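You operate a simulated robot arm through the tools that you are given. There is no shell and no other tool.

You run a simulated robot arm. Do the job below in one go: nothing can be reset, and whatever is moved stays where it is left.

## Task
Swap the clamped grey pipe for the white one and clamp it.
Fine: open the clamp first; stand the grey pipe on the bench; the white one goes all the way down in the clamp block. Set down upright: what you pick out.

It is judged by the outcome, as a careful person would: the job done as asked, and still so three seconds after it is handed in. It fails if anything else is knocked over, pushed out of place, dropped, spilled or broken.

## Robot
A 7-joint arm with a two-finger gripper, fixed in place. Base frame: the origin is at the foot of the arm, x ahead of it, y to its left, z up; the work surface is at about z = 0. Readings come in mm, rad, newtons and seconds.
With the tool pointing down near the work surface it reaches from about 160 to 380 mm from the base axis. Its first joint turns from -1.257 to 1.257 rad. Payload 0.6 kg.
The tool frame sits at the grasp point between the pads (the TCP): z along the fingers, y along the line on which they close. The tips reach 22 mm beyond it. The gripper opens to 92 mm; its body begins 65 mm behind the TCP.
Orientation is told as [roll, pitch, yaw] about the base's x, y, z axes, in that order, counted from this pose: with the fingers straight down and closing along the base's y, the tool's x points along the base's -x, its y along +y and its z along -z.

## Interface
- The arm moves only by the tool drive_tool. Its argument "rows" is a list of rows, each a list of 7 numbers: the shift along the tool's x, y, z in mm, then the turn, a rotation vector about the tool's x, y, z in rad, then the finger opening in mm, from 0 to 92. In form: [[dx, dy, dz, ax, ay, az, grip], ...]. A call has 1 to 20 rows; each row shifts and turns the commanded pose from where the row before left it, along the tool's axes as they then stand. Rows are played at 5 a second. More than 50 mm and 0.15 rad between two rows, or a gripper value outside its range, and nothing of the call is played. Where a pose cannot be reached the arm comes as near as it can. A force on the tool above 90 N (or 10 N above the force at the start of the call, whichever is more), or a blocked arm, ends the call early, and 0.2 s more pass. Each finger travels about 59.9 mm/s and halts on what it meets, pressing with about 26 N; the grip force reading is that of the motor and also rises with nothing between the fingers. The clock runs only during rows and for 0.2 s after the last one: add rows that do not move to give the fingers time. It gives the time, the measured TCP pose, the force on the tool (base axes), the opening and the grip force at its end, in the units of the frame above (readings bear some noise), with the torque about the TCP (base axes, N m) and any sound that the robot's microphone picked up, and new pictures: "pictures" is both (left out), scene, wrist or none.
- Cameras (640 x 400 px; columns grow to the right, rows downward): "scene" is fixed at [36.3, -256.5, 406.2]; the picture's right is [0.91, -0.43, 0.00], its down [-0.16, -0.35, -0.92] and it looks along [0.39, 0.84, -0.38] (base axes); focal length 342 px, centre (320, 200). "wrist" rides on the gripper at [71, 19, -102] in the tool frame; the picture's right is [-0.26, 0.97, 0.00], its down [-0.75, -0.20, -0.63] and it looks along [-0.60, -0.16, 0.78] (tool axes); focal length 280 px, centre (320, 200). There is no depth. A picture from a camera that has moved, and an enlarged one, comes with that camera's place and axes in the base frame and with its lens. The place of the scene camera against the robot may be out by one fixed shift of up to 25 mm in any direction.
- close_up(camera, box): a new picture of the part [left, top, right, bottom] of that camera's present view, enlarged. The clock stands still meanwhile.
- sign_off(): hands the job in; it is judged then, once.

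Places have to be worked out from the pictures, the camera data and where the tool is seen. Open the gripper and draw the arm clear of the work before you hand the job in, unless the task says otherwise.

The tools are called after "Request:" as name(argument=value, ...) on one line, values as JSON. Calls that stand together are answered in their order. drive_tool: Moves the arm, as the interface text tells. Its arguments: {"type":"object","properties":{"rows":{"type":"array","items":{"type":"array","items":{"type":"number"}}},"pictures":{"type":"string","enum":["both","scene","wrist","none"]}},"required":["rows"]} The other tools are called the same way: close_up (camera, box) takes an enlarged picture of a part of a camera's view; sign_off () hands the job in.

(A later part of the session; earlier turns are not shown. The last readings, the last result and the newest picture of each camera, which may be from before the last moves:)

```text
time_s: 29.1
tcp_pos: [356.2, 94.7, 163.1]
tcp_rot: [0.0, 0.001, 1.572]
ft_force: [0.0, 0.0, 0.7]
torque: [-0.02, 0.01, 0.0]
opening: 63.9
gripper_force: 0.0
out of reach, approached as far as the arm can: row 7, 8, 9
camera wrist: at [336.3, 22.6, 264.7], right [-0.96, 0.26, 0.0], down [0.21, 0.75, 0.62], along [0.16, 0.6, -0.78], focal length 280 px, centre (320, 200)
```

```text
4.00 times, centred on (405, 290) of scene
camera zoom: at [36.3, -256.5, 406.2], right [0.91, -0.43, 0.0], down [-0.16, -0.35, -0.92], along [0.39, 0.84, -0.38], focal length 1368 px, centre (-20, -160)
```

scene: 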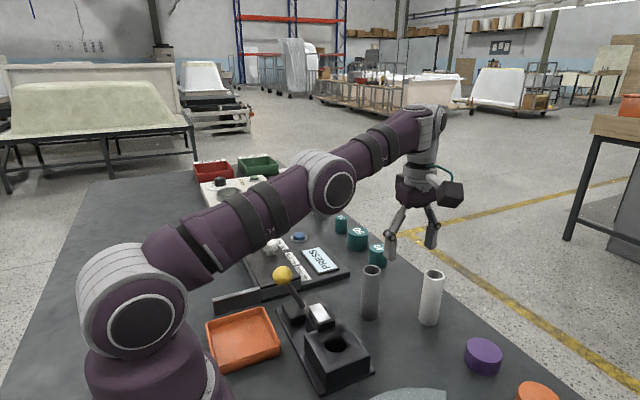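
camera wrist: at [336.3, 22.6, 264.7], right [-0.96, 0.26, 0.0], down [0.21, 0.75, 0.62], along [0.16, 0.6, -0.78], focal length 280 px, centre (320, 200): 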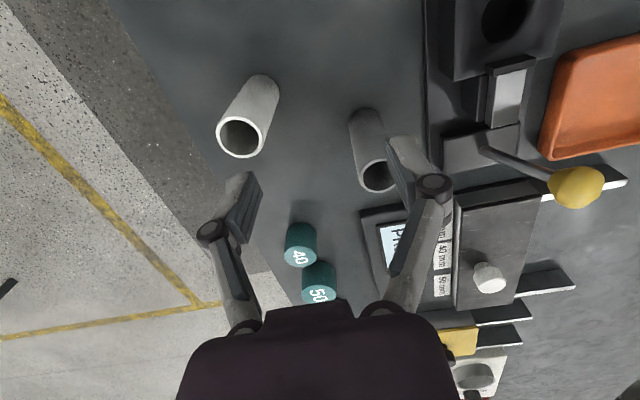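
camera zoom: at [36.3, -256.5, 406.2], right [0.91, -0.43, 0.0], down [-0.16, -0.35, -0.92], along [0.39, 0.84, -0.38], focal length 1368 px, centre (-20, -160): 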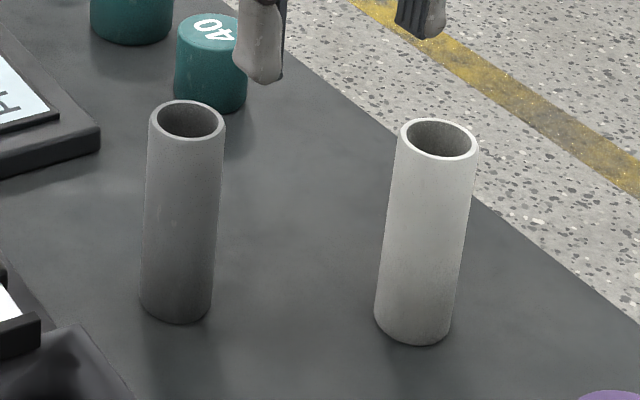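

White pipe refined to about (409, 88.5), grey stands well at (325, 144.5). I back off, turn the fingers to close tangentially (yaw ≈0.21), and tilt the tool forward by about 0.5 rad at a safe height.

Request:
drive_tool(rows=[[0, 35, 0, 0, 0, 0, 64], [0, 35, 0, 0, 0, 0, 64], [0, 0, 0, 0, 0, 0.1358, 64], [0, 0, 0, 0, 0, 0.1358, 64], [0, 0, 0, 0, 0, 0.1358, 64], [0, 0, 0, 0, 0, 0.1358, 64], [0, 0, 0, 0, 0, 0.1358, 64], [0, 0, 0, 0, 0, 0.1358, 64], [0, 0, 0, 0, 0, 0.1358, 64], [0, 0, 0, 0, 0, 0.1358, 64], [0, 0, 0, 0, 0, 0.1358, 64], [0, 0, 0, 0, 0, 0.1358, 64], [0, 0, 0, 0, -0.125, 0, 64], [0, 0, 0, 0, -0.125, 0, 64], [0, 0, 0, 0, -0.125, 0, 64], [0, 0, 0, 0, -0.125, 0, 64], [0, 0, 0, 0, 0, 0, 64]])

```text
time_s: 32.7
tcp_pos: [286.4, 92.8, 164.3]
tcp_rot: [-0.003, -0.499, 0.216]
ft_force: [0.5, 0.4, -0.3]
torque: [-0.03, 0.01, 0.01]
opening: 63.9
gripper_force: 0.2
camera wrist: at [173.7, 88.5, 218.5], right [0.02, 0.99, 0.12], down [0.4, -0.12, 0.91], along [0.92, 0.03, -0.4], focal length 280 px, centre (320, 200)
```

scene: 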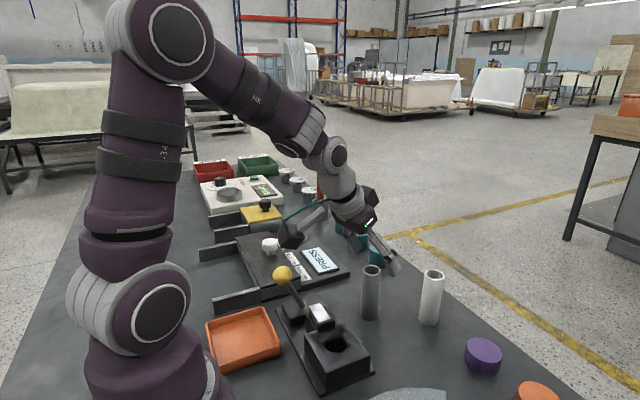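
wrist: 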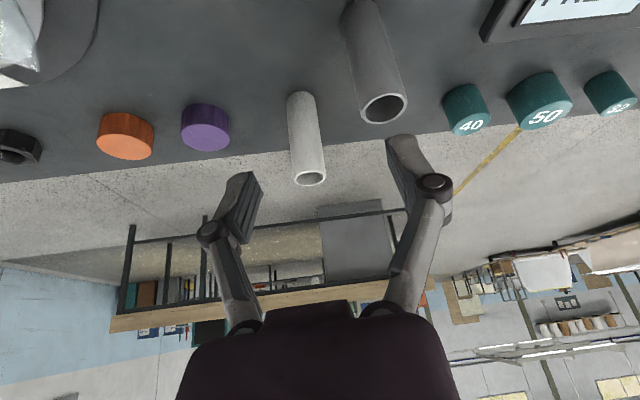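

The tool is tilted forward 0.5 rad with the fingers closing tangentially. I move at this height to directly above the white pipe and check alignment.

Request:
drive_tool(rows=[[-20.9, -6.1, 11.4, 0, 0, 0, 64], [-20.9, -6.1, 11.4, 0, 0, 0, 64], [-20.9, -6.1, 11.4, 0, 0, 0, 64], [-20.9, -6.1, 11.4, 0, 0, 0, 64], [-20.9, -6.1, 11.4, 0, 0, 0, 64], [0, 0, 0, 0, 0, 0, 64]])

```text
time_s: 34.1
tcp_pos: [408.9, 90.4, 163.9]
tcp_rot: [-0.004, -0.497, 0.214]
ft_force: [-0.2, 0.5, -0.1]
torque: [0.0, -0.04, 0.0]
opening: 64.0
gripper_force: 0.0
camera wrist: at [296.3, 85.8, 218.0], right [0.02, 0.99, 0.12], down [0.4, -0.12, 0.91], along [0.92, 0.03, -0.4], focal length 280 px, centre (320, 200)
```

scene: 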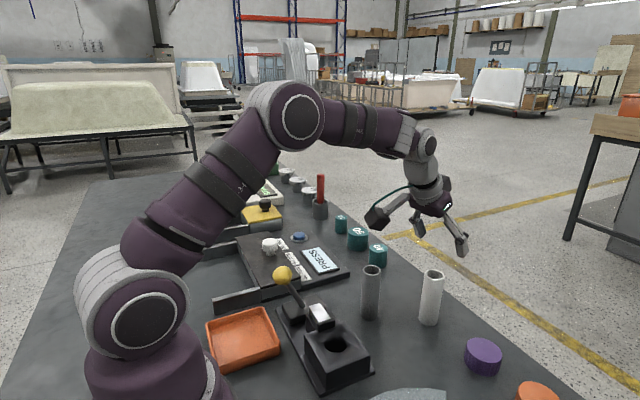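
wrist: 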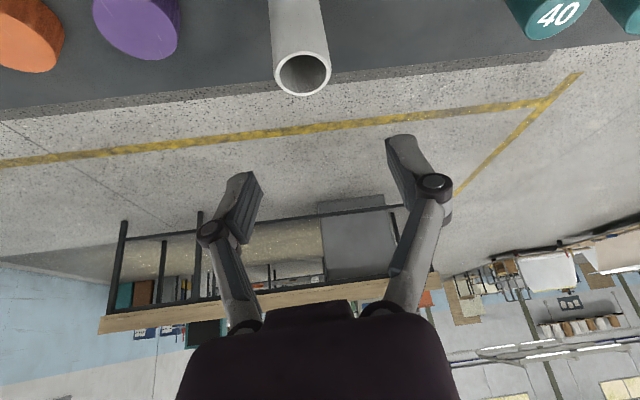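

The pipe lies just below, centred near (407.5, 89). I descend halfway, so the tips are just around the pipe's top, and check the sides.

Request:
drive_tool(rows=[[8.6, -0.8, 13, 0, 0, 0, 64], [9.5, 0, 17.5, 0, 0, 0, 64], [8.2, 0, 15.4, 0, 0, 0, 64], [0, 0, 0, 0, 0, 0, 64]])

```text
time_s: 35.1
tcp_pos: [407.6, 88.5, 112.5]
tcp_rot: [0.0, -0.5, 0.214]
ft_force: [-0.2, -1.3, -0.3]
torque: [0.02, -0.01, 0.01]
opening: 63.8
gripper_force: 0.0
camera wrist: at [296.3, 83.4, 165.7], right [0.02, 0.99, 0.12], down [0.4, -0.12, 0.91], along [0.92, 0.03, -0.4], focal length 280 px, centre (320, 200)
```

scene: 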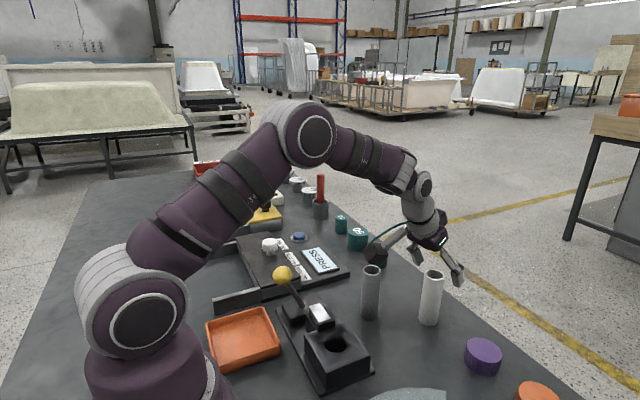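
wrist: 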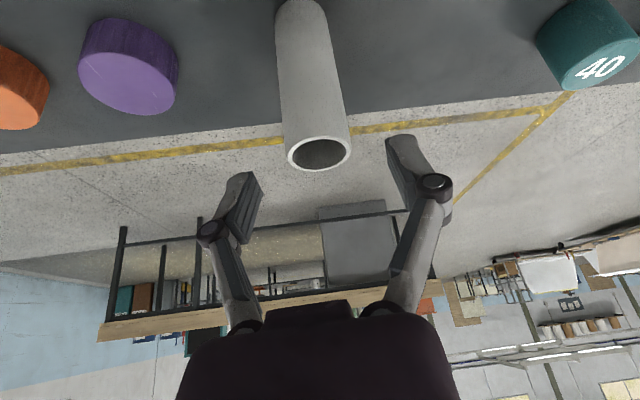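

The pipe is centred between the fingers, with the camera housing well clear of the grey pipe. I descend to TCP z≈67 and then close.

Request:
drive_tool(rows=[[7.2, 0, 13.1, 0, 0, 0, 64], [7.2, 0, 13.1, 0, 0, 0, 64], [7.2, 0, 13.1, 0, 0, 0, 64], [0, 0, 0, 0, 0, 0, 64]])

```text
time_s: 36.1
tcp_pos: [408.3, 87.3, 64.7]
tcp_rot: [-0.001, -0.499, 0.213]
ft_force: [-0.1, -0.1, -0.4]
torque: [-0.02, 0.0, 0.03]
opening: 64.0
gripper_force: 0.0
camera wrist: at [295.8, 82.9, 119.7], right [0.02, 0.99, 0.12], down [0.4, -0.12, 0.91], along [0.92, 0.03, -0.4], focal length 280 px, centre (320, 200)
```

scene: 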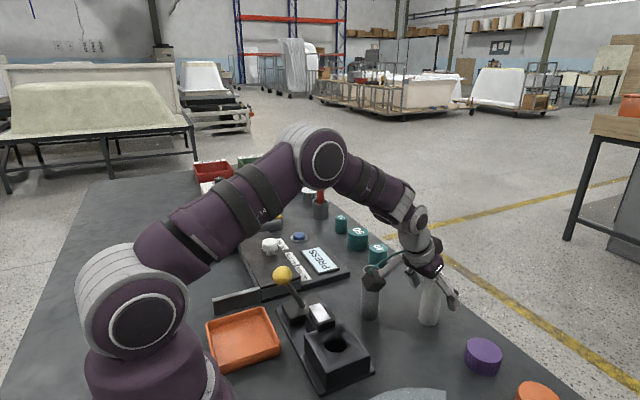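
wrist: 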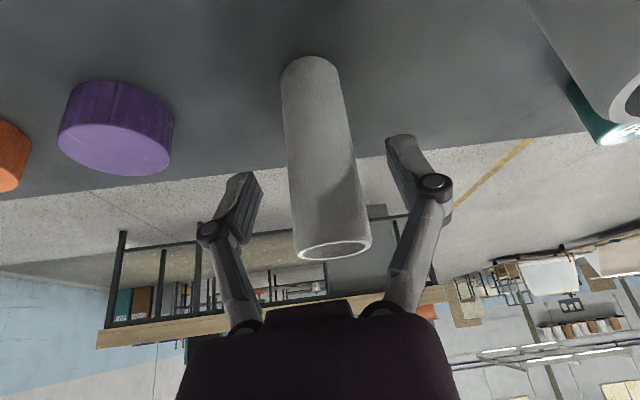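

The pipe is between the pads with the force reading at zero. I close the fingers gradually.

Request:
drive_tool(rows=[[0, 0, 0, 0, 0, 0, 50], [0, 0, 0, 0, 0, 0, 42], [0, 0, 0, 0, 0, 0, 37], [0, 0, 0, 0, 0, 0, 34], [0, 0, 0, 0, 0, 0, 31], [0, 0, 0, 0, 0, 0, 20], [0, 0, 0, 0, 0, 0, 10], [0, 0, 0, 0, 0, 0, 10]])

```text
time_s: 37.9
tcp_pos: [408.5, 87.9, 65.5]
tcp_rot: [-0.003, -0.5, 0.213]
ft_force: [0.1, -0.1, 0.7]
torque: [-0.02, 0.01, 0.0]
opening: 30.0
gripper_force: 26.0
camera wrist: at [295.9, 82.9, 119.9], right [0.02, 0.99, 0.12], down [0.4, -0.12, 0.91], along [0.92, 0.03, -0.4], focal length 280 px, centre (320, 200)
```

scene: 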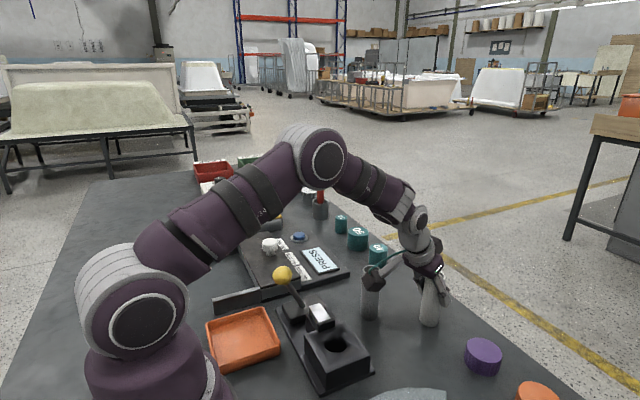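
wrist: 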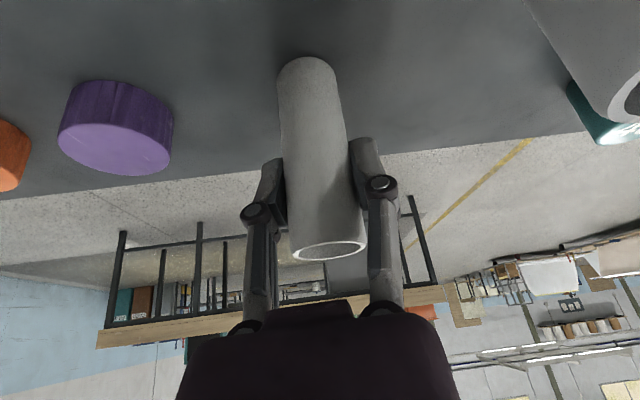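

The white pipe is held at 30 mm opening. I lift it vertically about 50 mm, keeping the tilt constant so the pipe stays upright.

Request:
drive_tool(rows=[[-1.9, 0, -3.5, 0, 0, 0, 10], [-4.3, 0, -7.9, 0, 0, 0, 10], [-4.8, 0, -8.8, 0, 0, 0, 10], [-4.8, 0, -8.8, 0, 0, 0, 10], [-4.8, 0, -8.8, 0, 0, 0, 10], [-3.4, 0, -6.2, 0, 0, 0, 10], [0, 0, 0, 0, 0, 0, 10]])

```text
time_s: 39.5
tcp_pos: [409.2, 88.0, 116.5]
tcp_rot: [0.0, -0.5, 0.213]
ft_force: [-0.1, 0.5, -0.6]
torque: [-0.03, -0.02, -0.02]
opening: 29.9
gripper_force: 26.3
camera wrist: at [296.2, 83.1, 169.9], right [0.02, 0.99, 0.12], down [0.4, -0.12, 0.91], along [0.92, 0.03, -0.4], focal length 280 px, centre (320, 200)
```

scene: 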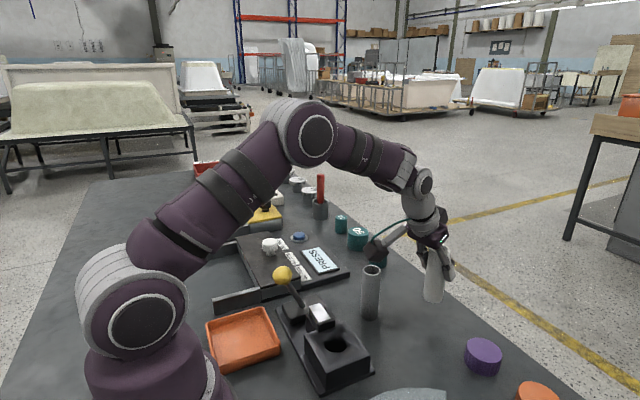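
wrist: 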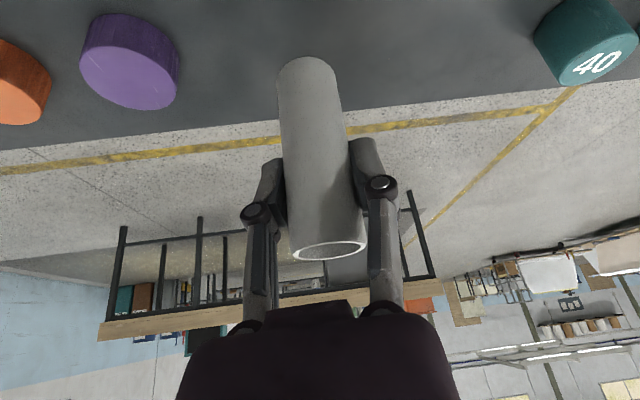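

The pipe is lifted and steady in the grip. I carry it to a nearer free spot at about (330, 52) to set it down and regrasp it with the tool vertical.

Request:
drive_tool(rows=[[9.2, -2.3, -5, 0, 0, 0, 10], [16, -4, -8.8, 0, 0, 0, 10], [16, -4, -8.8, 0, 0, 0, 10], [16, -4, -8.8, 0, 0, 0, 10], [16.4, -4.2, -8.8, 0, 0, 0, 10], [0, 0, 0, 0, 0, 0, 10]])

```text
time_s: 40.9
tcp_pos: [330.3, 52.3, 116.0]
tcp_rot: [-0.001, -0.498, 0.211]
ft_force: [-0.5, -0.3, -0.2]
torque: [0.01, -0.01, 0.02]
opening: 29.8
gripper_force: 25.9
camera wrist: at [217.8, 46.6, 171.1], right [0.02, 0.99, 0.12], down [0.4, -0.12, 0.91], along [0.92, 0.03, -0.4], focal length 280 px, centre (320, 200)
```

scene: 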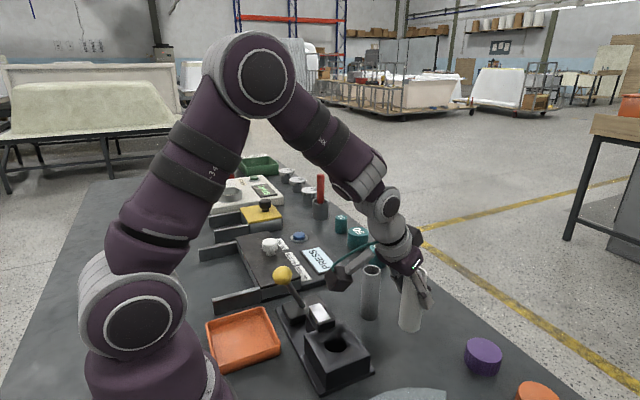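
wrist: 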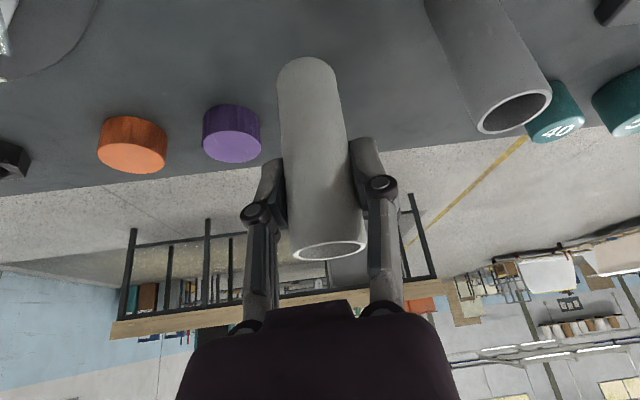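

The spot at (330, 52) is clear. I lower the pipe to about 2–3 mm above bench contact (contact expected at TCP z≈65.5).

Request:
drive_tool(rows=[[4.6, 0, 8.4, 0, 0, 0, 10], [4.6, 0, 8.4, 0, 0, 0, 10], [4.6, 0, 8.4, 0, 0, 0, 10], [4.6, 0, 8.4, 0, 0, 0, 10], [3.9, 0, 7.1, 0, 0, 0, 10], [0, 0, 0, 0, 0, 0, 10]], pictures="scene")

Request:
drive_tool(rows=[[0.48, 0, 0.88, 0, 0, 0, 10], [0, 0, 0, 0, 0, 0, 10]], pictures="none")

```text
time_s: 42.3
tcp_pos: [330.8, 53.9, 70.7]
tcp_rot: [-0.001, -0.498, 0.216]
ft_force: [0.1, -0.1, -0.4]
torque: [0.01, -0.03, -0.01]
opening: 30.3
gripper_force: 26.2
```

scene: 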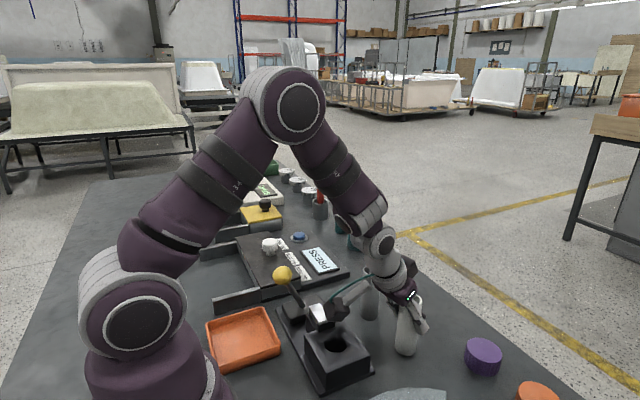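

```text
time_s: 42.9
tcp_pos: [330.1, 52.7, 68.0]
tcp_rot: [-0.002, -0.499, 0.214]
ft_force: [-0.5, -1.0, -0.9]
torque: [0.01, 0.0, -0.01]
opening: 29.9
gripper_force: 25.8
```

No contact yet at z≈68. I go down in 1 mm steps.

Request:
drive_tool(rows=[[0.48, 0, 0.88, 0, 0, 0, 10], [0, 0, 0, 0, 0, 0, 10]], pictures="none")

Request:
drive_tool(rows=[[0.48, 0, 0.88, 0, 0, 0, 10], [0, 0, 0, 0, 0, 0, 10]], pictures="none")

```text
time_s: 43.5
tcp_pos: [329.1, 52.3, 68.1]
tcp_rot: [-0.003, -0.498, 0.212]
ft_force: [-0.2, 0.8, -1.1]
torque: [0.03, -0.03, 0.0]
opening: 29.9
gripper_force: 26.1
```

```text
time_s: 44.1
tcp_pos: [329.0, 50.9, 67.4]
tcp_rot: [-0.002, -0.497, 0.212]
ft_force: [-0.5, 0.8, -1.0]
torque: [0.0, 0.03, 0.01]
opening: 30.1
gripper_force: 25.9
```

Still no contact at about z≈67. I keep creeping down.

Request:
drive_tool(rows=[[0.48, 0, 0.88, 0, 0, 0, 10], [0, 0, 0, 0, 0, 0, 10]], pictures="none")

Request:
drive_tool(rows=[[0.48, 0, 0.88, 0, 0, 0, 10], [0, 0, 0, 0, 0, 0, 10]], pictures="none")

```text
time_s: 44.7
tcp_pos: [329.6, 51.7, 66.6]
tcp_rot: [-0.002, -0.497, 0.212]
ft_force: [-0.4, -0.4, -0.6]
torque: [-0.05, 0.02, -0.03]
opening: 30.2
gripper_force: 25.8
```

```text
time_s: 45.3
tcp_pos: [329.8, 51.0, 65.3]
tcp_rot: [0.0, -0.499, 0.213]
ft_force: [-0.3, -0.8, 1.5]
torque: [0.0, 0.03, 0.02]
opening: 30.0
gripper_force: 25.5
```

The force is just starting to rise at z≈65.3, as expected. One more small step to confirm contact.

Request:
drive_tool(rows=[[0.48, 0, 0.88, 0, 0, 0, 10], [0, 0, 0, 0, 0, 0, 10]], pictures="both")

Request:
close_up(camera="scene", box=[340, 240, 470, 370])

```text
time_s: 45.9
tcp_pos: [330.0, 51.2, 65.0]
tcp_rot: [-0.001, -0.502, 0.213]
ft_force: [-0.3, -0.8, 17.8]
torque: [0.02, -0.05, -0.02]
opening: 29.9
gripper_force: 25.5
camera wrist: at [217.2, 47.0, 118.9], right [0.02, 0.99, 0.12], down [0.4, -0.12, 0.91], along [0.92, 0.03, -0.39], focal length 280 px, centre (320, 200)
```

scene: 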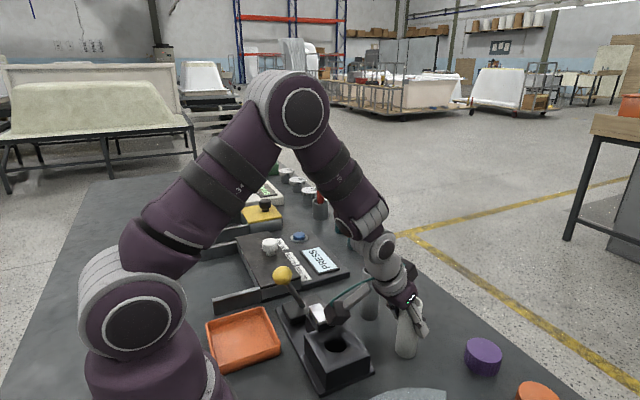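
wrist: 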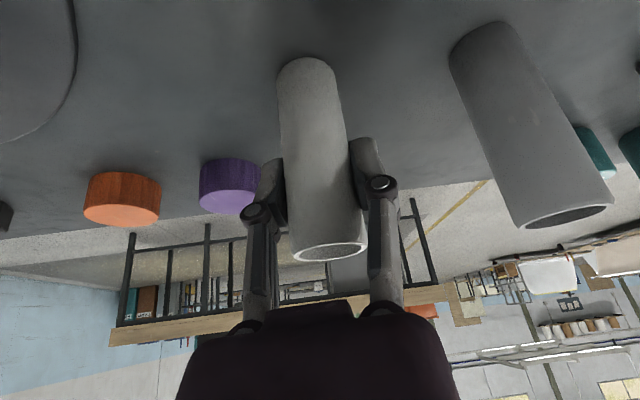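

```text
3.08 times, centred on (405, 305) of scene
camera zoom: at [36.3, -256.5, 406.2], right [0.91, -0.43, 0.0], down [-0.16, -0.35, -0.92], along [0.39, 0.84, -0.38], focal length 1052 px, centre (58, -123)
```

zoom: 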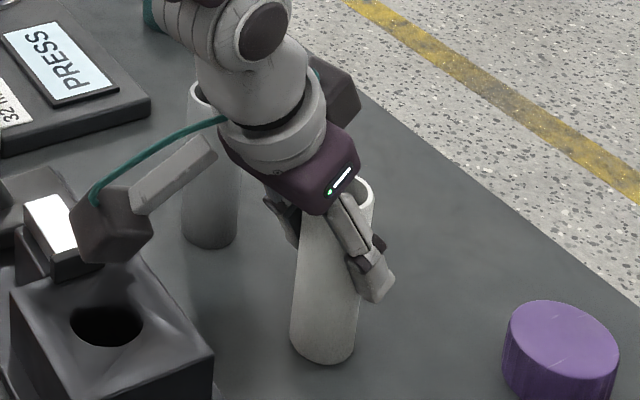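

Contact confirmed at about 18 N. I ease off slightly, open the fingers gently, then check that the pipe stands.

Request:
drive_tool(rows=[[-0.4, 0, -0.7, 0, 0, 0, 10], [0, 0, 0, 0, 0, 0, 30], [0, 0, 0, 0, 0, 0, 34], [0, 0, 0, 0, 0, 0, 40], [0, 0, 0, 0, 0, 0, 50], [0, 0, 0, 0, 0, 0, 60], [0, 0, 0, 0, 0, 0, 60]])

```text
time_s: 47.5
tcp_pos: [329.5, 51.2, 65.5]
tcp_rot: [-0.002, -0.5, 0.214]
ft_force: [0.9, 0.2, 0.0]
torque: [-0.01, -0.02, -0.02]
opening: 59.8
gripper_force: 0.1
camera wrist: at [216.7, 47.1, 119.7], right [0.02, 0.99, 0.12], down [0.4, -0.12, 0.91], along [0.92, 0.03, -0.4], focal length 280 px, centre (320, 200)
```

scene: 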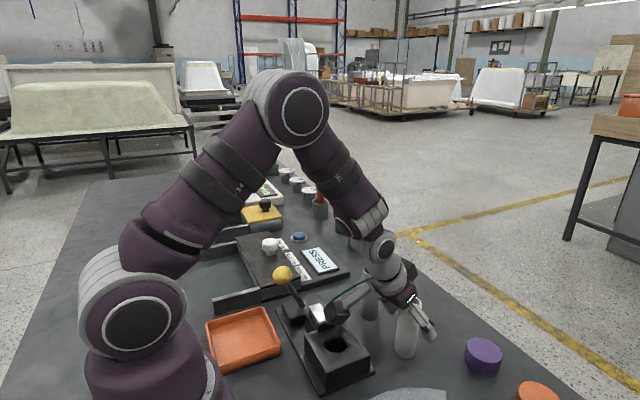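
wrist: 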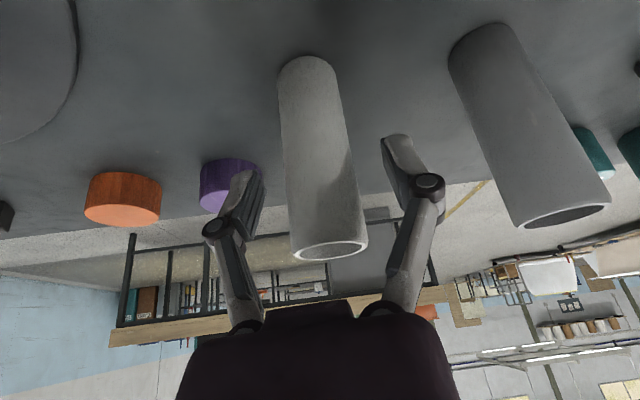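

The white pipe stands on its own. I rise vertically, level the tool again and turn back to yaw ≈ 90° for the vertical regrasp.

Request:
drive_tool(rows=[[-9.6, 0, -17.6, 0, 0, 0, 60], [-10.5, 0, -19.3, 0, 0, 0, 60], [-10.5, 0, -19.3, 0, 0, 0, 60], [-10.5, 0, -19.3, 0, 0, 0, 60], [-10.5, 0, -19.3, 0, 0, 0, 60], [0, 0, 0, 0, 0.125, 0, 60], [0, 0, 0, 0, 0.125, 0, 60], [0, 0, 0, 0, 0.125, 0, 60], [0, 0, 0, 0, 0.124, 0, 60], [0, 0, 0, 0, 0, -0.1357, 60], [0, 0, 0, 0, 0, -0.1357, 60], [0, 0, 0, 0, 0, -0.1357, 60], [0, 0, 0, 0, 0, -0.1357, 60], [0, 0, 0, 0, 0, -0.1357, 60], [0, 0, 0, 0, 0, -0.1357, 60], [0, 0, 0, 0, 0, -0.1357, 60], [0, 0, 0, 0, 0, -0.1357, 60], [0, 0, 0, 0, 0, -0.1357, 60], [0, 0, 0, 0, 0, -0.1357, 60], [0, 0, 0, 0, 0, 0, 60]])

```text
time_s: 51.7
tcp_pos: [329.8, 52.3, 172.1]
tcp_rot: [0.0, 0.001, 1.572]
ft_force: [0.4, 0.2, 0.9]
torque: [0.0, 0.02, -0.01]
opening: 59.9
gripper_force: 0.2
camera wrist: at [310.2, -19.0, 273.9], right [-0.97, 0.26, 0.0], down [0.2, 0.75, 0.62], along [0.16, 0.6, -0.78], focal length 280 px, centre (320, 200)
```

scene: 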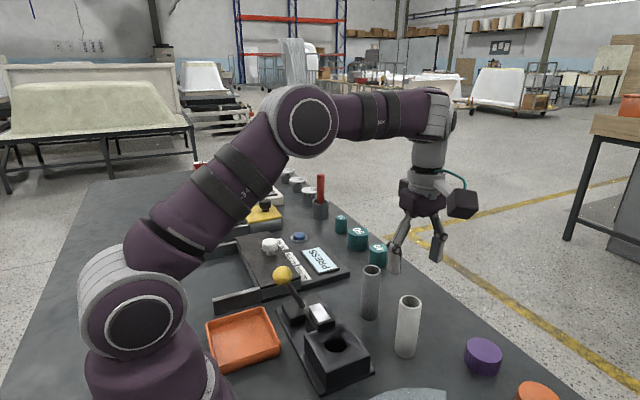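
wrist: 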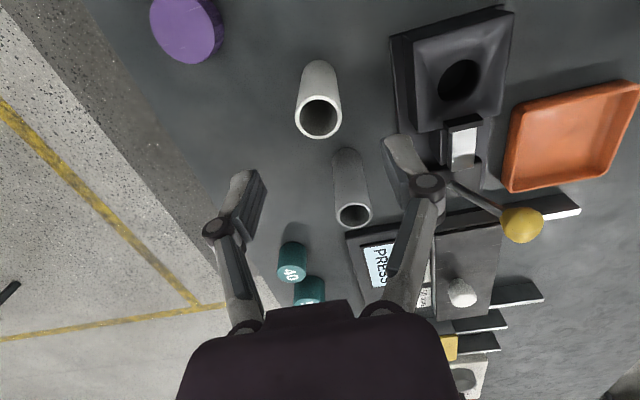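

The white pipe's centre computes to (330.4, 51.3), right under the tool. I descend to TCP z≈70 with the fingers either side in x, then close gradually.

Request:
drive_tool(rows=[[0.5, 0, 20, 0, 0, 0, 60], [0, 0, 25, 0, 0, 0, 60], [0, 0, 25, 0, 0, 0, 60], [0, 0, 20, 0, 0, 0, 60], [0, 0, 12, 0, 0, 0, 60], [0, 0, 0, 0, 0, 0, 60]])

```text
time_s: 53.1
tcp_pos: [328.9, 51.8, 71.6]
tcp_rot: [0.001, 0.001, 1.571]
ft_force: [0.3, -0.4, 0.6]
torque: [0.02, 0.0, 0.03]
opening: 60.0
gripper_force: 0.1
camera wrist: at [310.0, -19.9, 171.8], right [-0.96, 0.26, 0.0], down [0.2, 0.75, 0.62], along [0.16, 0.6, -0.78], focal length 280 px, centre (320, 200)
```

scene: 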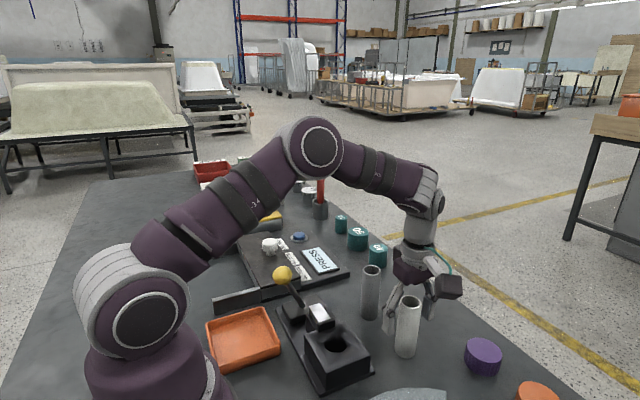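
wrist: 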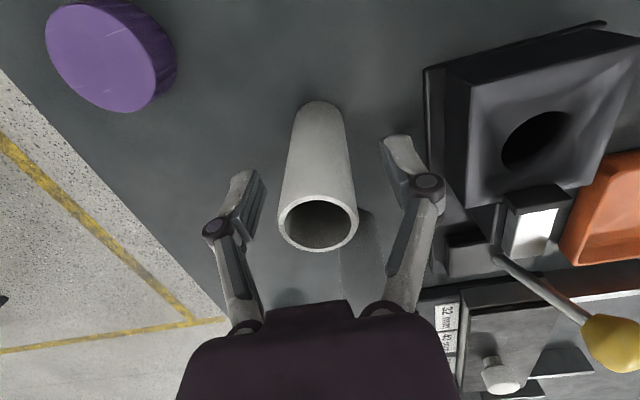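

The pipe is between the fingers with even gaps. I close on it gradually.

Request:
drive_tool(rows=[[0, 0, 0, 0, 0, 0, 46], [0, 0, 0, 0, 0, 0, 38], [0, 0, 0, 0, 0, 0, 34], [0, 0, 0, 0, 0, 0, 31], [0, 0, 0, 0, 0, 0, 20], [0, 0, 0, 0, 0, 0, 10], [0, 0, 0, 0, 0, 0, 10]], pictures="wrist")

```text
time_s: 54.7
tcp_pos: [330.5, 51.8, 70.8]
tcp_rot: [0.0, 0.001, 1.571]
ft_force: [-0.2, -0.4, 3.6]
torque: [-0.03, 0.03, -0.03]
opening: 30.7
gripper_force: 26.4
camera wrist: at [310.1, -19.9, 172.1], right [-0.96, 0.26, 0.0], down [0.2, 0.75, 0.62], along [0.16, 0.6, -0.78], focal length 280 px, centre (320, 200)
```

wrist: 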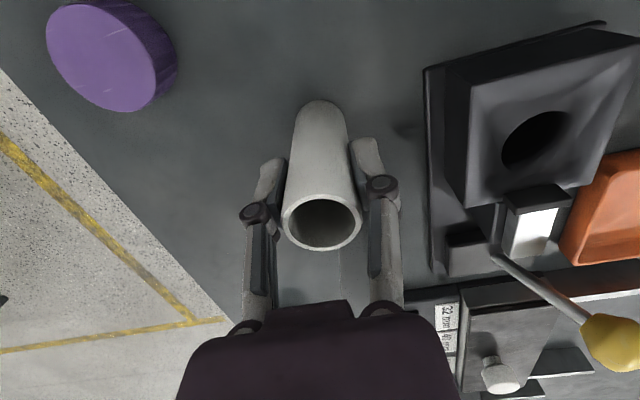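

The pipe is gripped (30.7 mm). I lift it straight up and carry it at height to above the bore at (219.5, 73).

Request:
drive_tool(rows=[[0, 0, -4, 0, 0, 0, 10], [0, 0, -10, 0, 0, 0, 10], [0, 0, -20, 0, 0, 0, 10], [0, 0, -25, 0, 0, 0, 10], [0, 0, -25, 0, 0, 0, 10], [0, 0, -20, 0, 0, 0, 10], [0, 0, 0, 0, 0, 0, 10], [-2.6, 13.8, 0, 0, 0, 0, 10], [-5.3, 27.7, 0, 0, 0, 0, 10], [-5.3, 27.7, 0, 0, 0, 0, 10], [-5.3, 27.7, 0, 0, 0, 0, 10], [-2.6, 13.8, 0, 0, 0, 0, 10], [0, 0, 0, 0, 0, 0, 10], [0, 0, 0, 0, 0, 0, 10]])

```text
time_s: 57.7
tcp_pos: [219.0, 71.9, 175.1]
tcp_rot: [0.0, 0.004, 1.57]
ft_force: [-0.2, 0.2, -0.7]
torque: [-0.04, -0.02, 0.02]
opening: 30.7
gripper_force: 26.0
camera wrist: at [199.9, 1.9, 275.1], right [-0.97, 0.26, 0.0], down [0.2, 0.75, 0.62], along [0.16, 0.6, -0.78], focal length 280 px, centre (320, 200)
```

scene: 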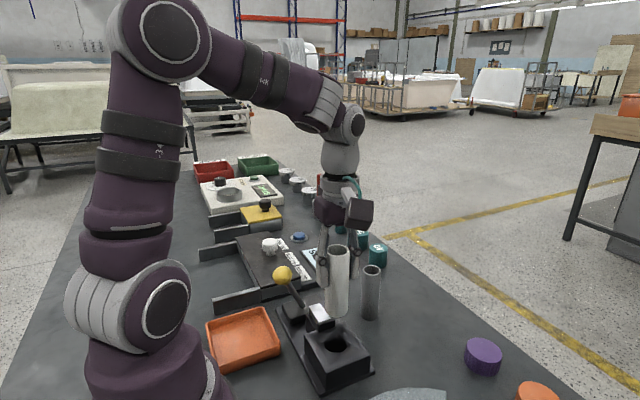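
wrist: 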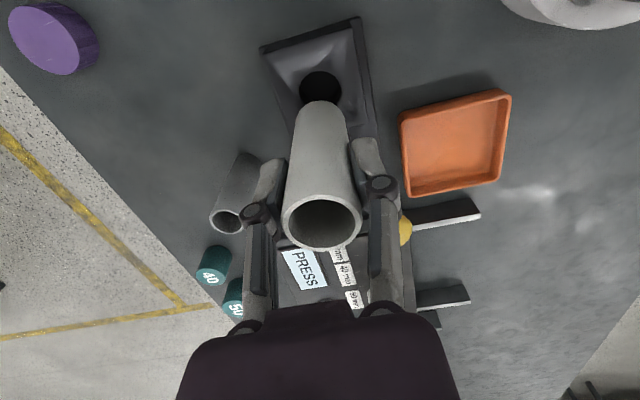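

The pipe hangs over the bore. I zoom in from both cameras to check the lateral alignment before lowering.

Request:
close_up(camera="wrist", box=[240, 40, 400, 140])

Request:
close_up(camera="scene", box=[270, 240, 400, 390])

```text
4.00 times, centred on (320, 90) of wrist
camera zoom: at [199.9, 1.9, 275.1], right [-0.97, 0.26, 0.0], down [0.2, 0.75, 0.62], along [0.16, 0.6, -0.78], focal length 1122 px, centre (320, 640)
```

zoom: 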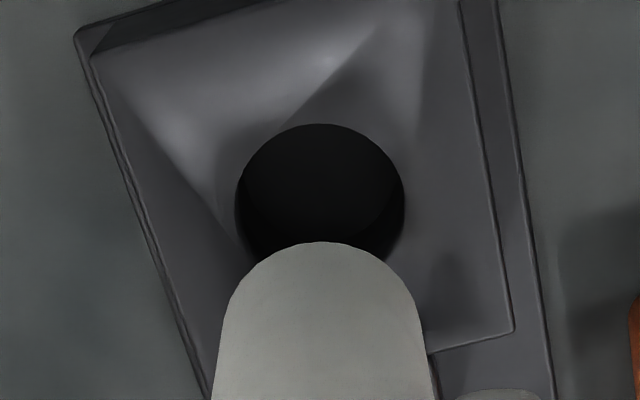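

```text
2.67 times, centred on (335, 315) of scene
camera zoom: at [36.3, -256.5, 406.2], right [0.91, -0.43, 0.0], down [-0.16, -0.35, -0.92], along [0.39, 0.84, -0.38], focal length 912 px, centre (280, -107)
```

zoom: 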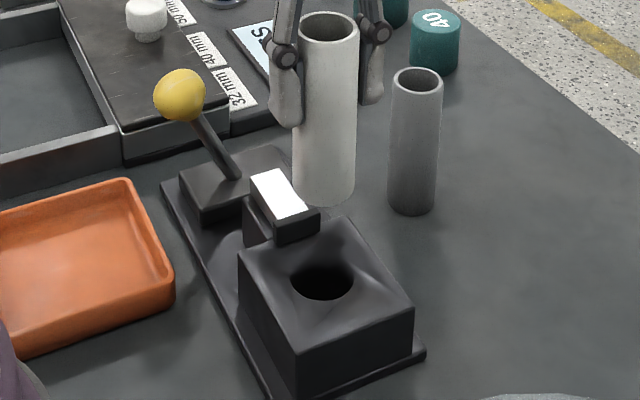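

The hole centre computes to about (219.6, 75), i.e. the old pipe had been pressed toward -y by the clamp. I shift 1.5–2 mm to +y and lower until the pipe's bottom is just above the block, then check again.

Request:
drive_tool(rows=[[-1.7, 0, 10, 0, 0, 0, 10], [0, 0, 15, 0, 0, 0, 10], [0, 0, 15, 0, 0, 0, 10], [0, 0, 12, 0, 0, 0, 10], [0, 0, 0, 0, 0, 0, 10]])

Request:
close_up(camera="scene", box=[290, 260, 390, 390])

Request:
close_up(camera="wrist", box=[220, 40, 420, 200])

```text
time_s: 58.9
tcp_pos: [218.8, 74.8, 121.9]
tcp_rot: [0.0, 0.002, 1.571]
ft_force: [0.0, 0.2, -0.4]
torque: [0.0, -0.02, 0.01]
opening: 30.5
gripper_force: 26.6
camera wrist: at [199.4, 4.1, 223.5], right [-0.96, 0.26, 0.0], down [0.2, 0.75, 0.62], along [0.16, 0.6, -0.78], focal length 280 px, centre (320, 200)
```

scene: 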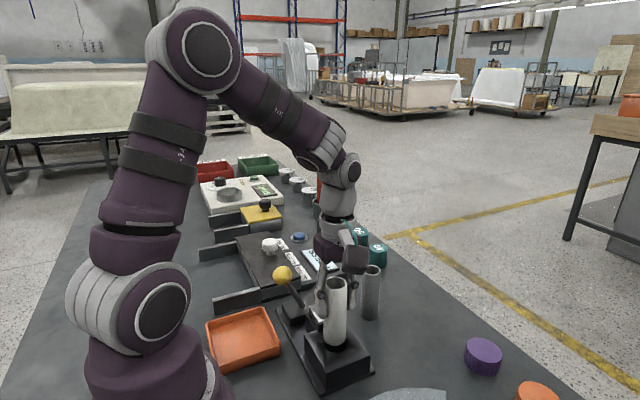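
wrist: 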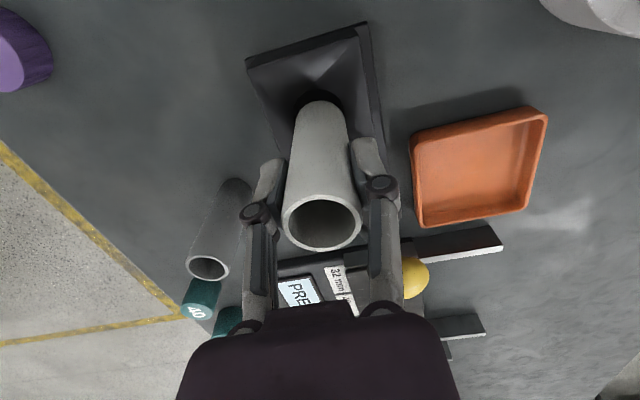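

```text
3.08 times, centred on (340, 325) of scene
camera zoom: at [36.3, -256.5, 406.2], right [0.91, -0.43, 0.0], down [-0.16, -0.35, -0.92], along [0.39, 0.84, -0.38], focal length 1052 px, centre (258, -185)
```

zoom: 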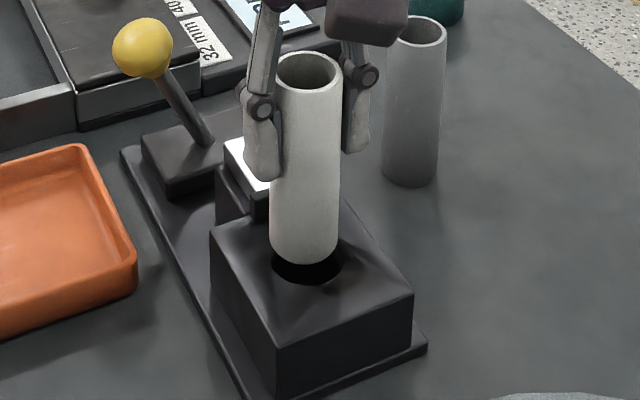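

```text
2.50 times, centred on (320, 120) of wrist
camera zoom: at [199.4, 4.1, 223.5], right [-0.96, 0.26, 0.0], down [0.2, 0.75, 0.62], along [0.16, 0.6, -0.78], focal length 701 px, centre (320, 400)
```

zoom: 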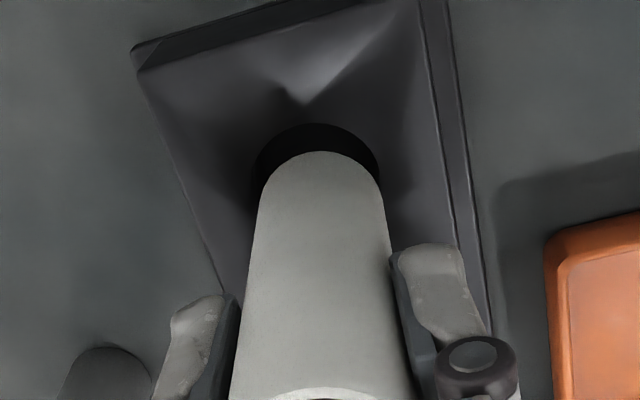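

The pipe bottom sits just above the funnel, aligned with the hole. I lower slowly and read the forces as it enters.

Request:
drive_tool(rows=[[0, 0, 3, 0, 0, 0, 10], [0, 0, 3, 0, 0, 0, 10], [0, 0, 3, 0, 0, 0, 10], [0, 0, 3, 0, 0, 0, 10], [0, 0, 0, 0, 0, 0, 10]], pictures="wrist")

Request:
close_up(camera="wrist", box=[240, 50, 400, 150])

Request:
close_up(camera="scene", box=[290, 290, 390, 390])

```text
time_s: 60.1
tcp_pos: [220.4, 74.6, 110.0]
tcp_rot: [0.0, 0.002, 1.572]
ft_force: [-0.7, -0.4, -0.1]
torque: [0.02, -0.01, -0.01]
opening: 30.7
gripper_force: 26.3
camera wrist: at [199.3, 3.5, 211.2], right [-0.97, 0.26, 0.0], down [0.2, 0.75, 0.62], along [0.16, 0.6, -0.78], focal length 280 px, centre (320, 200)
```

wrist: 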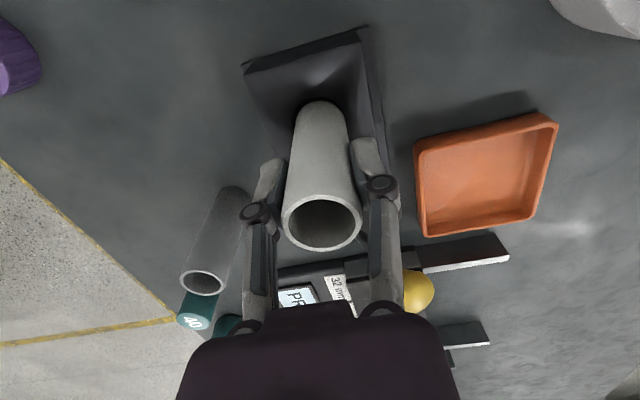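

```text
4.00 times, centred on (320, 100) of wrist
camera zoom: at [199.3, 3.5, 211.2], right [-0.97, 0.26, 0.0], down [0.2, 0.75, 0.62], along [0.16, 0.6, -0.78], focal length 1122 px, centre (320, 600)
```

zoom: 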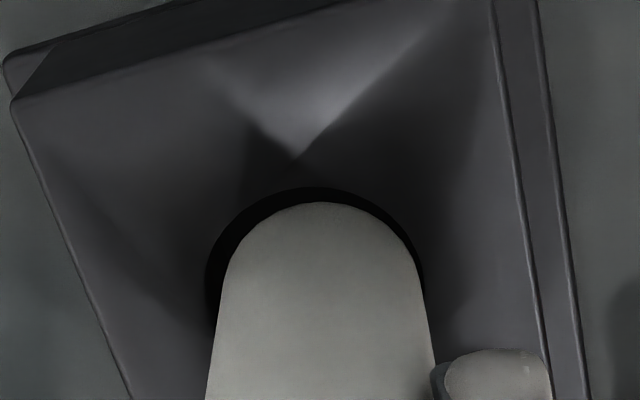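

```text
4.00 times, centred on (340, 340) of scene
camera zoom: at [36.3, -256.5, 406.2], right [0.91, -0.43, 0.0], down [-0.16, -0.35, -0.92], along [0.39, 0.84, -0.38], focal length 1368 px, centre (240, -360)
```

zoom: 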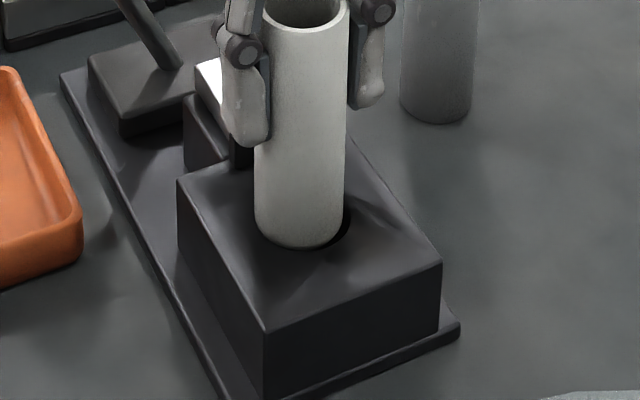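

The pipe bottom is entering the funnel; the gap shows slightly more room on the +x side. I shift 1 mm to +x and keep lowering slowly.

Request:
drive_tool(rows=[[0, -1, 0, 0, 0, 0, 10], [0, 0, 2, 0, 0, 0, 10], [0, 0, 2, 0, 0, 0, 10], [0, 0, 2, 0, 0, 0, 10], [0, 0, 0, 0, 0, 0, 10]], pictures="wrist")

Request:
close_up(camera="wrist", box=[240, 50, 400, 150])

```text
time_s: 61.3
tcp_pos: [220.9, 75.1, 104.5]
tcp_rot: [-0.001, 0.002, 1.571]
ft_force: [-0.7, -1.6, -1.0]
torque: [-0.08, -0.01, -0.03]
opening: 30.8
gripper_force: 25.8
camera wrist: at [201.0, 4.2, 205.3], right [-0.96, 0.26, 0.0], down [0.21, 0.75, 0.62], along [0.16, 0.6, -0.78], focal length 280 px, centre (320, 200)
```

wrist: 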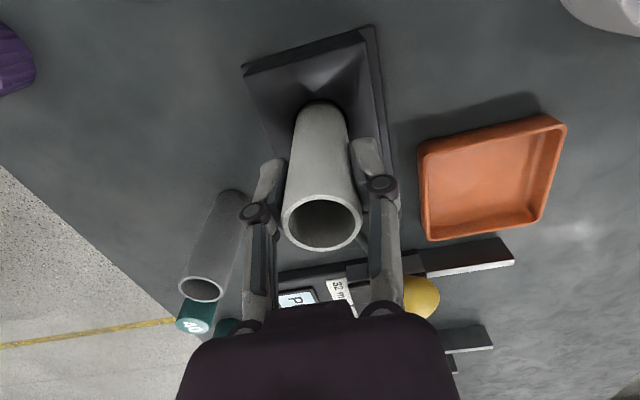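

```text
4.00 times, centred on (320, 100) of wrist
camera zoom: at [201.0, 4.2, 205.3], right [-0.96, 0.26, 0.0], down [0.21, 0.75, 0.62], along [0.16, 0.6, -0.78], focal length 1122 px, centre (320, 600)
```

zoom: 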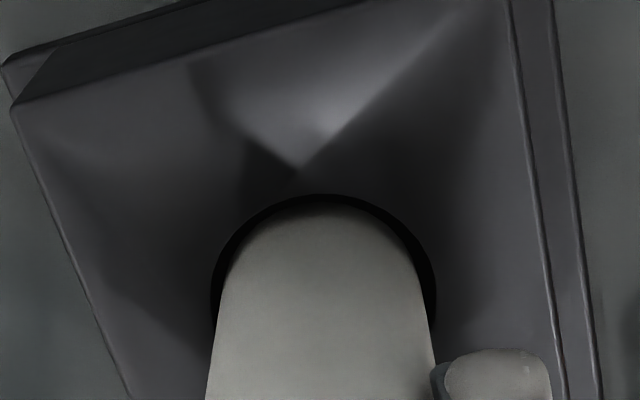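

The pipe is now entering the bore with even gaps left and right and no side force. I continue down in small steps.

Request:
drive_tool(rows=[[0, 0, 3, 0, 0, 0, 10], [0, 0, 3, 0, 0, 0, 10], [0, 0, 3, 0, 0, 0, 10], [0, 0, 0, 0, 0, 0, 10]], pictures="wrist")

Request:
close_up(camera="wrist", box=[240, 50, 400, 150])

```text
time_s: 62.3
tcp_pos: [220.1, 75.1, 95.7]
tcp_rot: [0.0, 0.001, 1.571]
ft_force: [0.6, -0.1, -0.9]
torque: [0.01, 0.0, 0.0]
opening: 30.7
gripper_force: 26.0
camera wrist: at [200.3, 3.4, 196.4], right [-0.97, 0.26, 0.0], down [0.2, 0.75, 0.62], along [0.16, 0.6, -0.78], focal length 280 px, centre (320, 200)
```

wrist: 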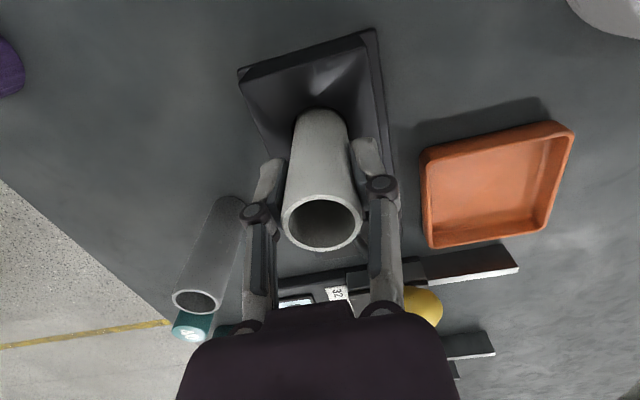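

```text
4.00 times, centred on (320, 100) of wrist
camera zoom: at [200.3, 3.4, 196.4], right [-0.97, 0.26, 0.0], down [0.2, 0.75, 0.62], along [0.16, 0.6, -0.78], focal length 1122 px, centre (320, 600)
```

zoom: 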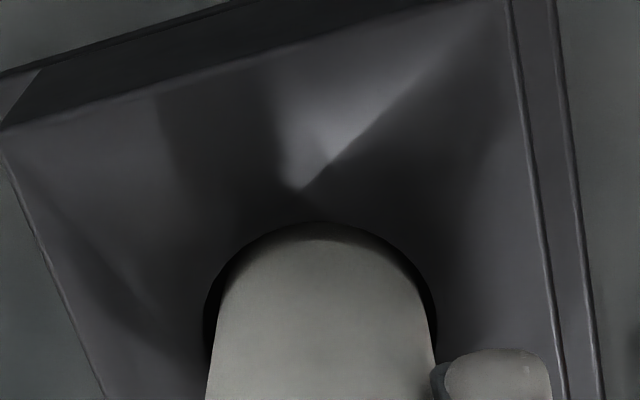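

The pipe is inside the bore with no resistance (bottom ~z 25). I continue down toward the seat.

Request:
drive_tool(rows=[[0, 0, 3, 0, 0, 0, 10], [0, 0, 3, 0, 0, 0, 10], [0, 0, 3, 0, 0, 0, 10], [0, 0, 3, 0, 0, 0, 10], [0, 0, 0, 0, 0, 0, 10]], pictures="none")

Request:
drive_tool(rows=[[0, 0, 1.5, 0, 0, 0, 10], [0, 0, 1.5, 0, 0, 0, 10], [0, 0, 0, 0, 0, 0, 10]], pictures="both")

```text
time_s: 63.5
tcp_pos: [219.7, 74.9, 82.9]
tcp_rot: [0.0, 0.003, 1.572]
ft_force: [0.2, -0.1, -0.8]
torque: [0.0, 0.01, 0.01]
opening: 30.8
gripper_force: 26.1
```

```text
time_s: 64.3
tcp_pos: [220.3, 74.8, 81.3]
tcp_rot: [0.001, 0.003, 1.57]
ft_force: [-0.3, -0.1, -0.7]
torque: [-0.03, 0.04, -0.03]
opening: 30.7
gripper_force: 25.6
camera wrist: at [200.6, 3.1, 181.4], right [-0.96, 0.26, 0.0], down [0.2, 0.75, 0.62], along [0.16, 0.6, -0.78], focal length 280 px, centre (320, 200)
```

scene: 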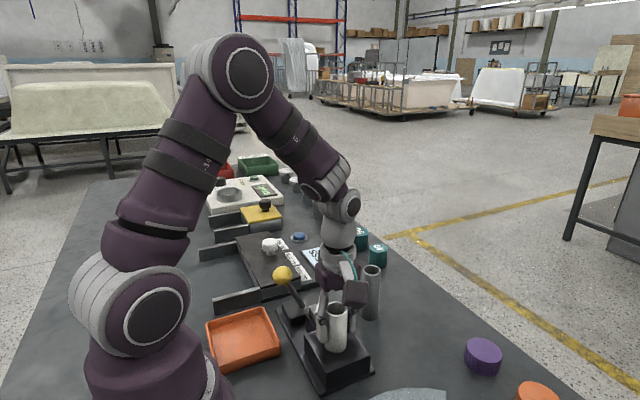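
wrist: 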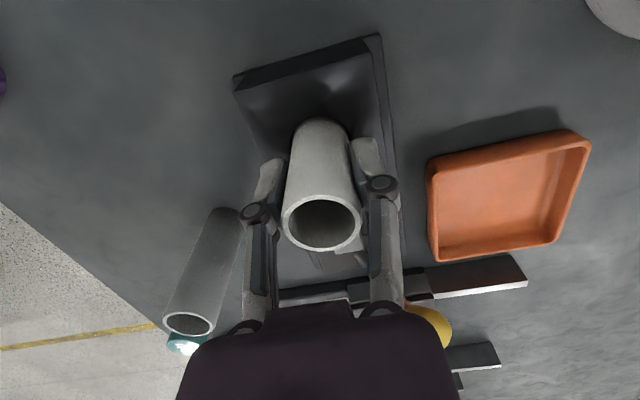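

No contact yet at TCP z≈81; seating is expected near z≈78–79. I continue in 1 mm steps.

Request:
drive_tool(rows=[[0, 0, 1, 0, 0, 0, 10], [0, 0, 0, 0, 0, 0, 10]], pictures="none")

Request:
drive_tool(rows=[[0, 0, 1, 0, 0, 0, 10], [0, 0, 0, 0, 0, 0, 10]], pictures="none")

```text
time_s: 64.9
tcp_pos: [221.3, 74.7, 80.1]
tcp_rot: [0.0, 0.001, 1.571]
ft_force: [-0.8, -0.4, -0.4]
torque: [-0.04, -0.01, -0.02]
opening: 30.5
gripper_force: 26.0
```

```text
time_s: 65.5
tcp_pos: [220.4, 73.4, 79.8]
tcp_rot: [0.0, 0.002, 1.571]
ft_force: [-3.1, -0.2, 9.1]
torque: [-0.01, 0.14, 0.0]
opening: 30.8
gripper_force: 25.6
```

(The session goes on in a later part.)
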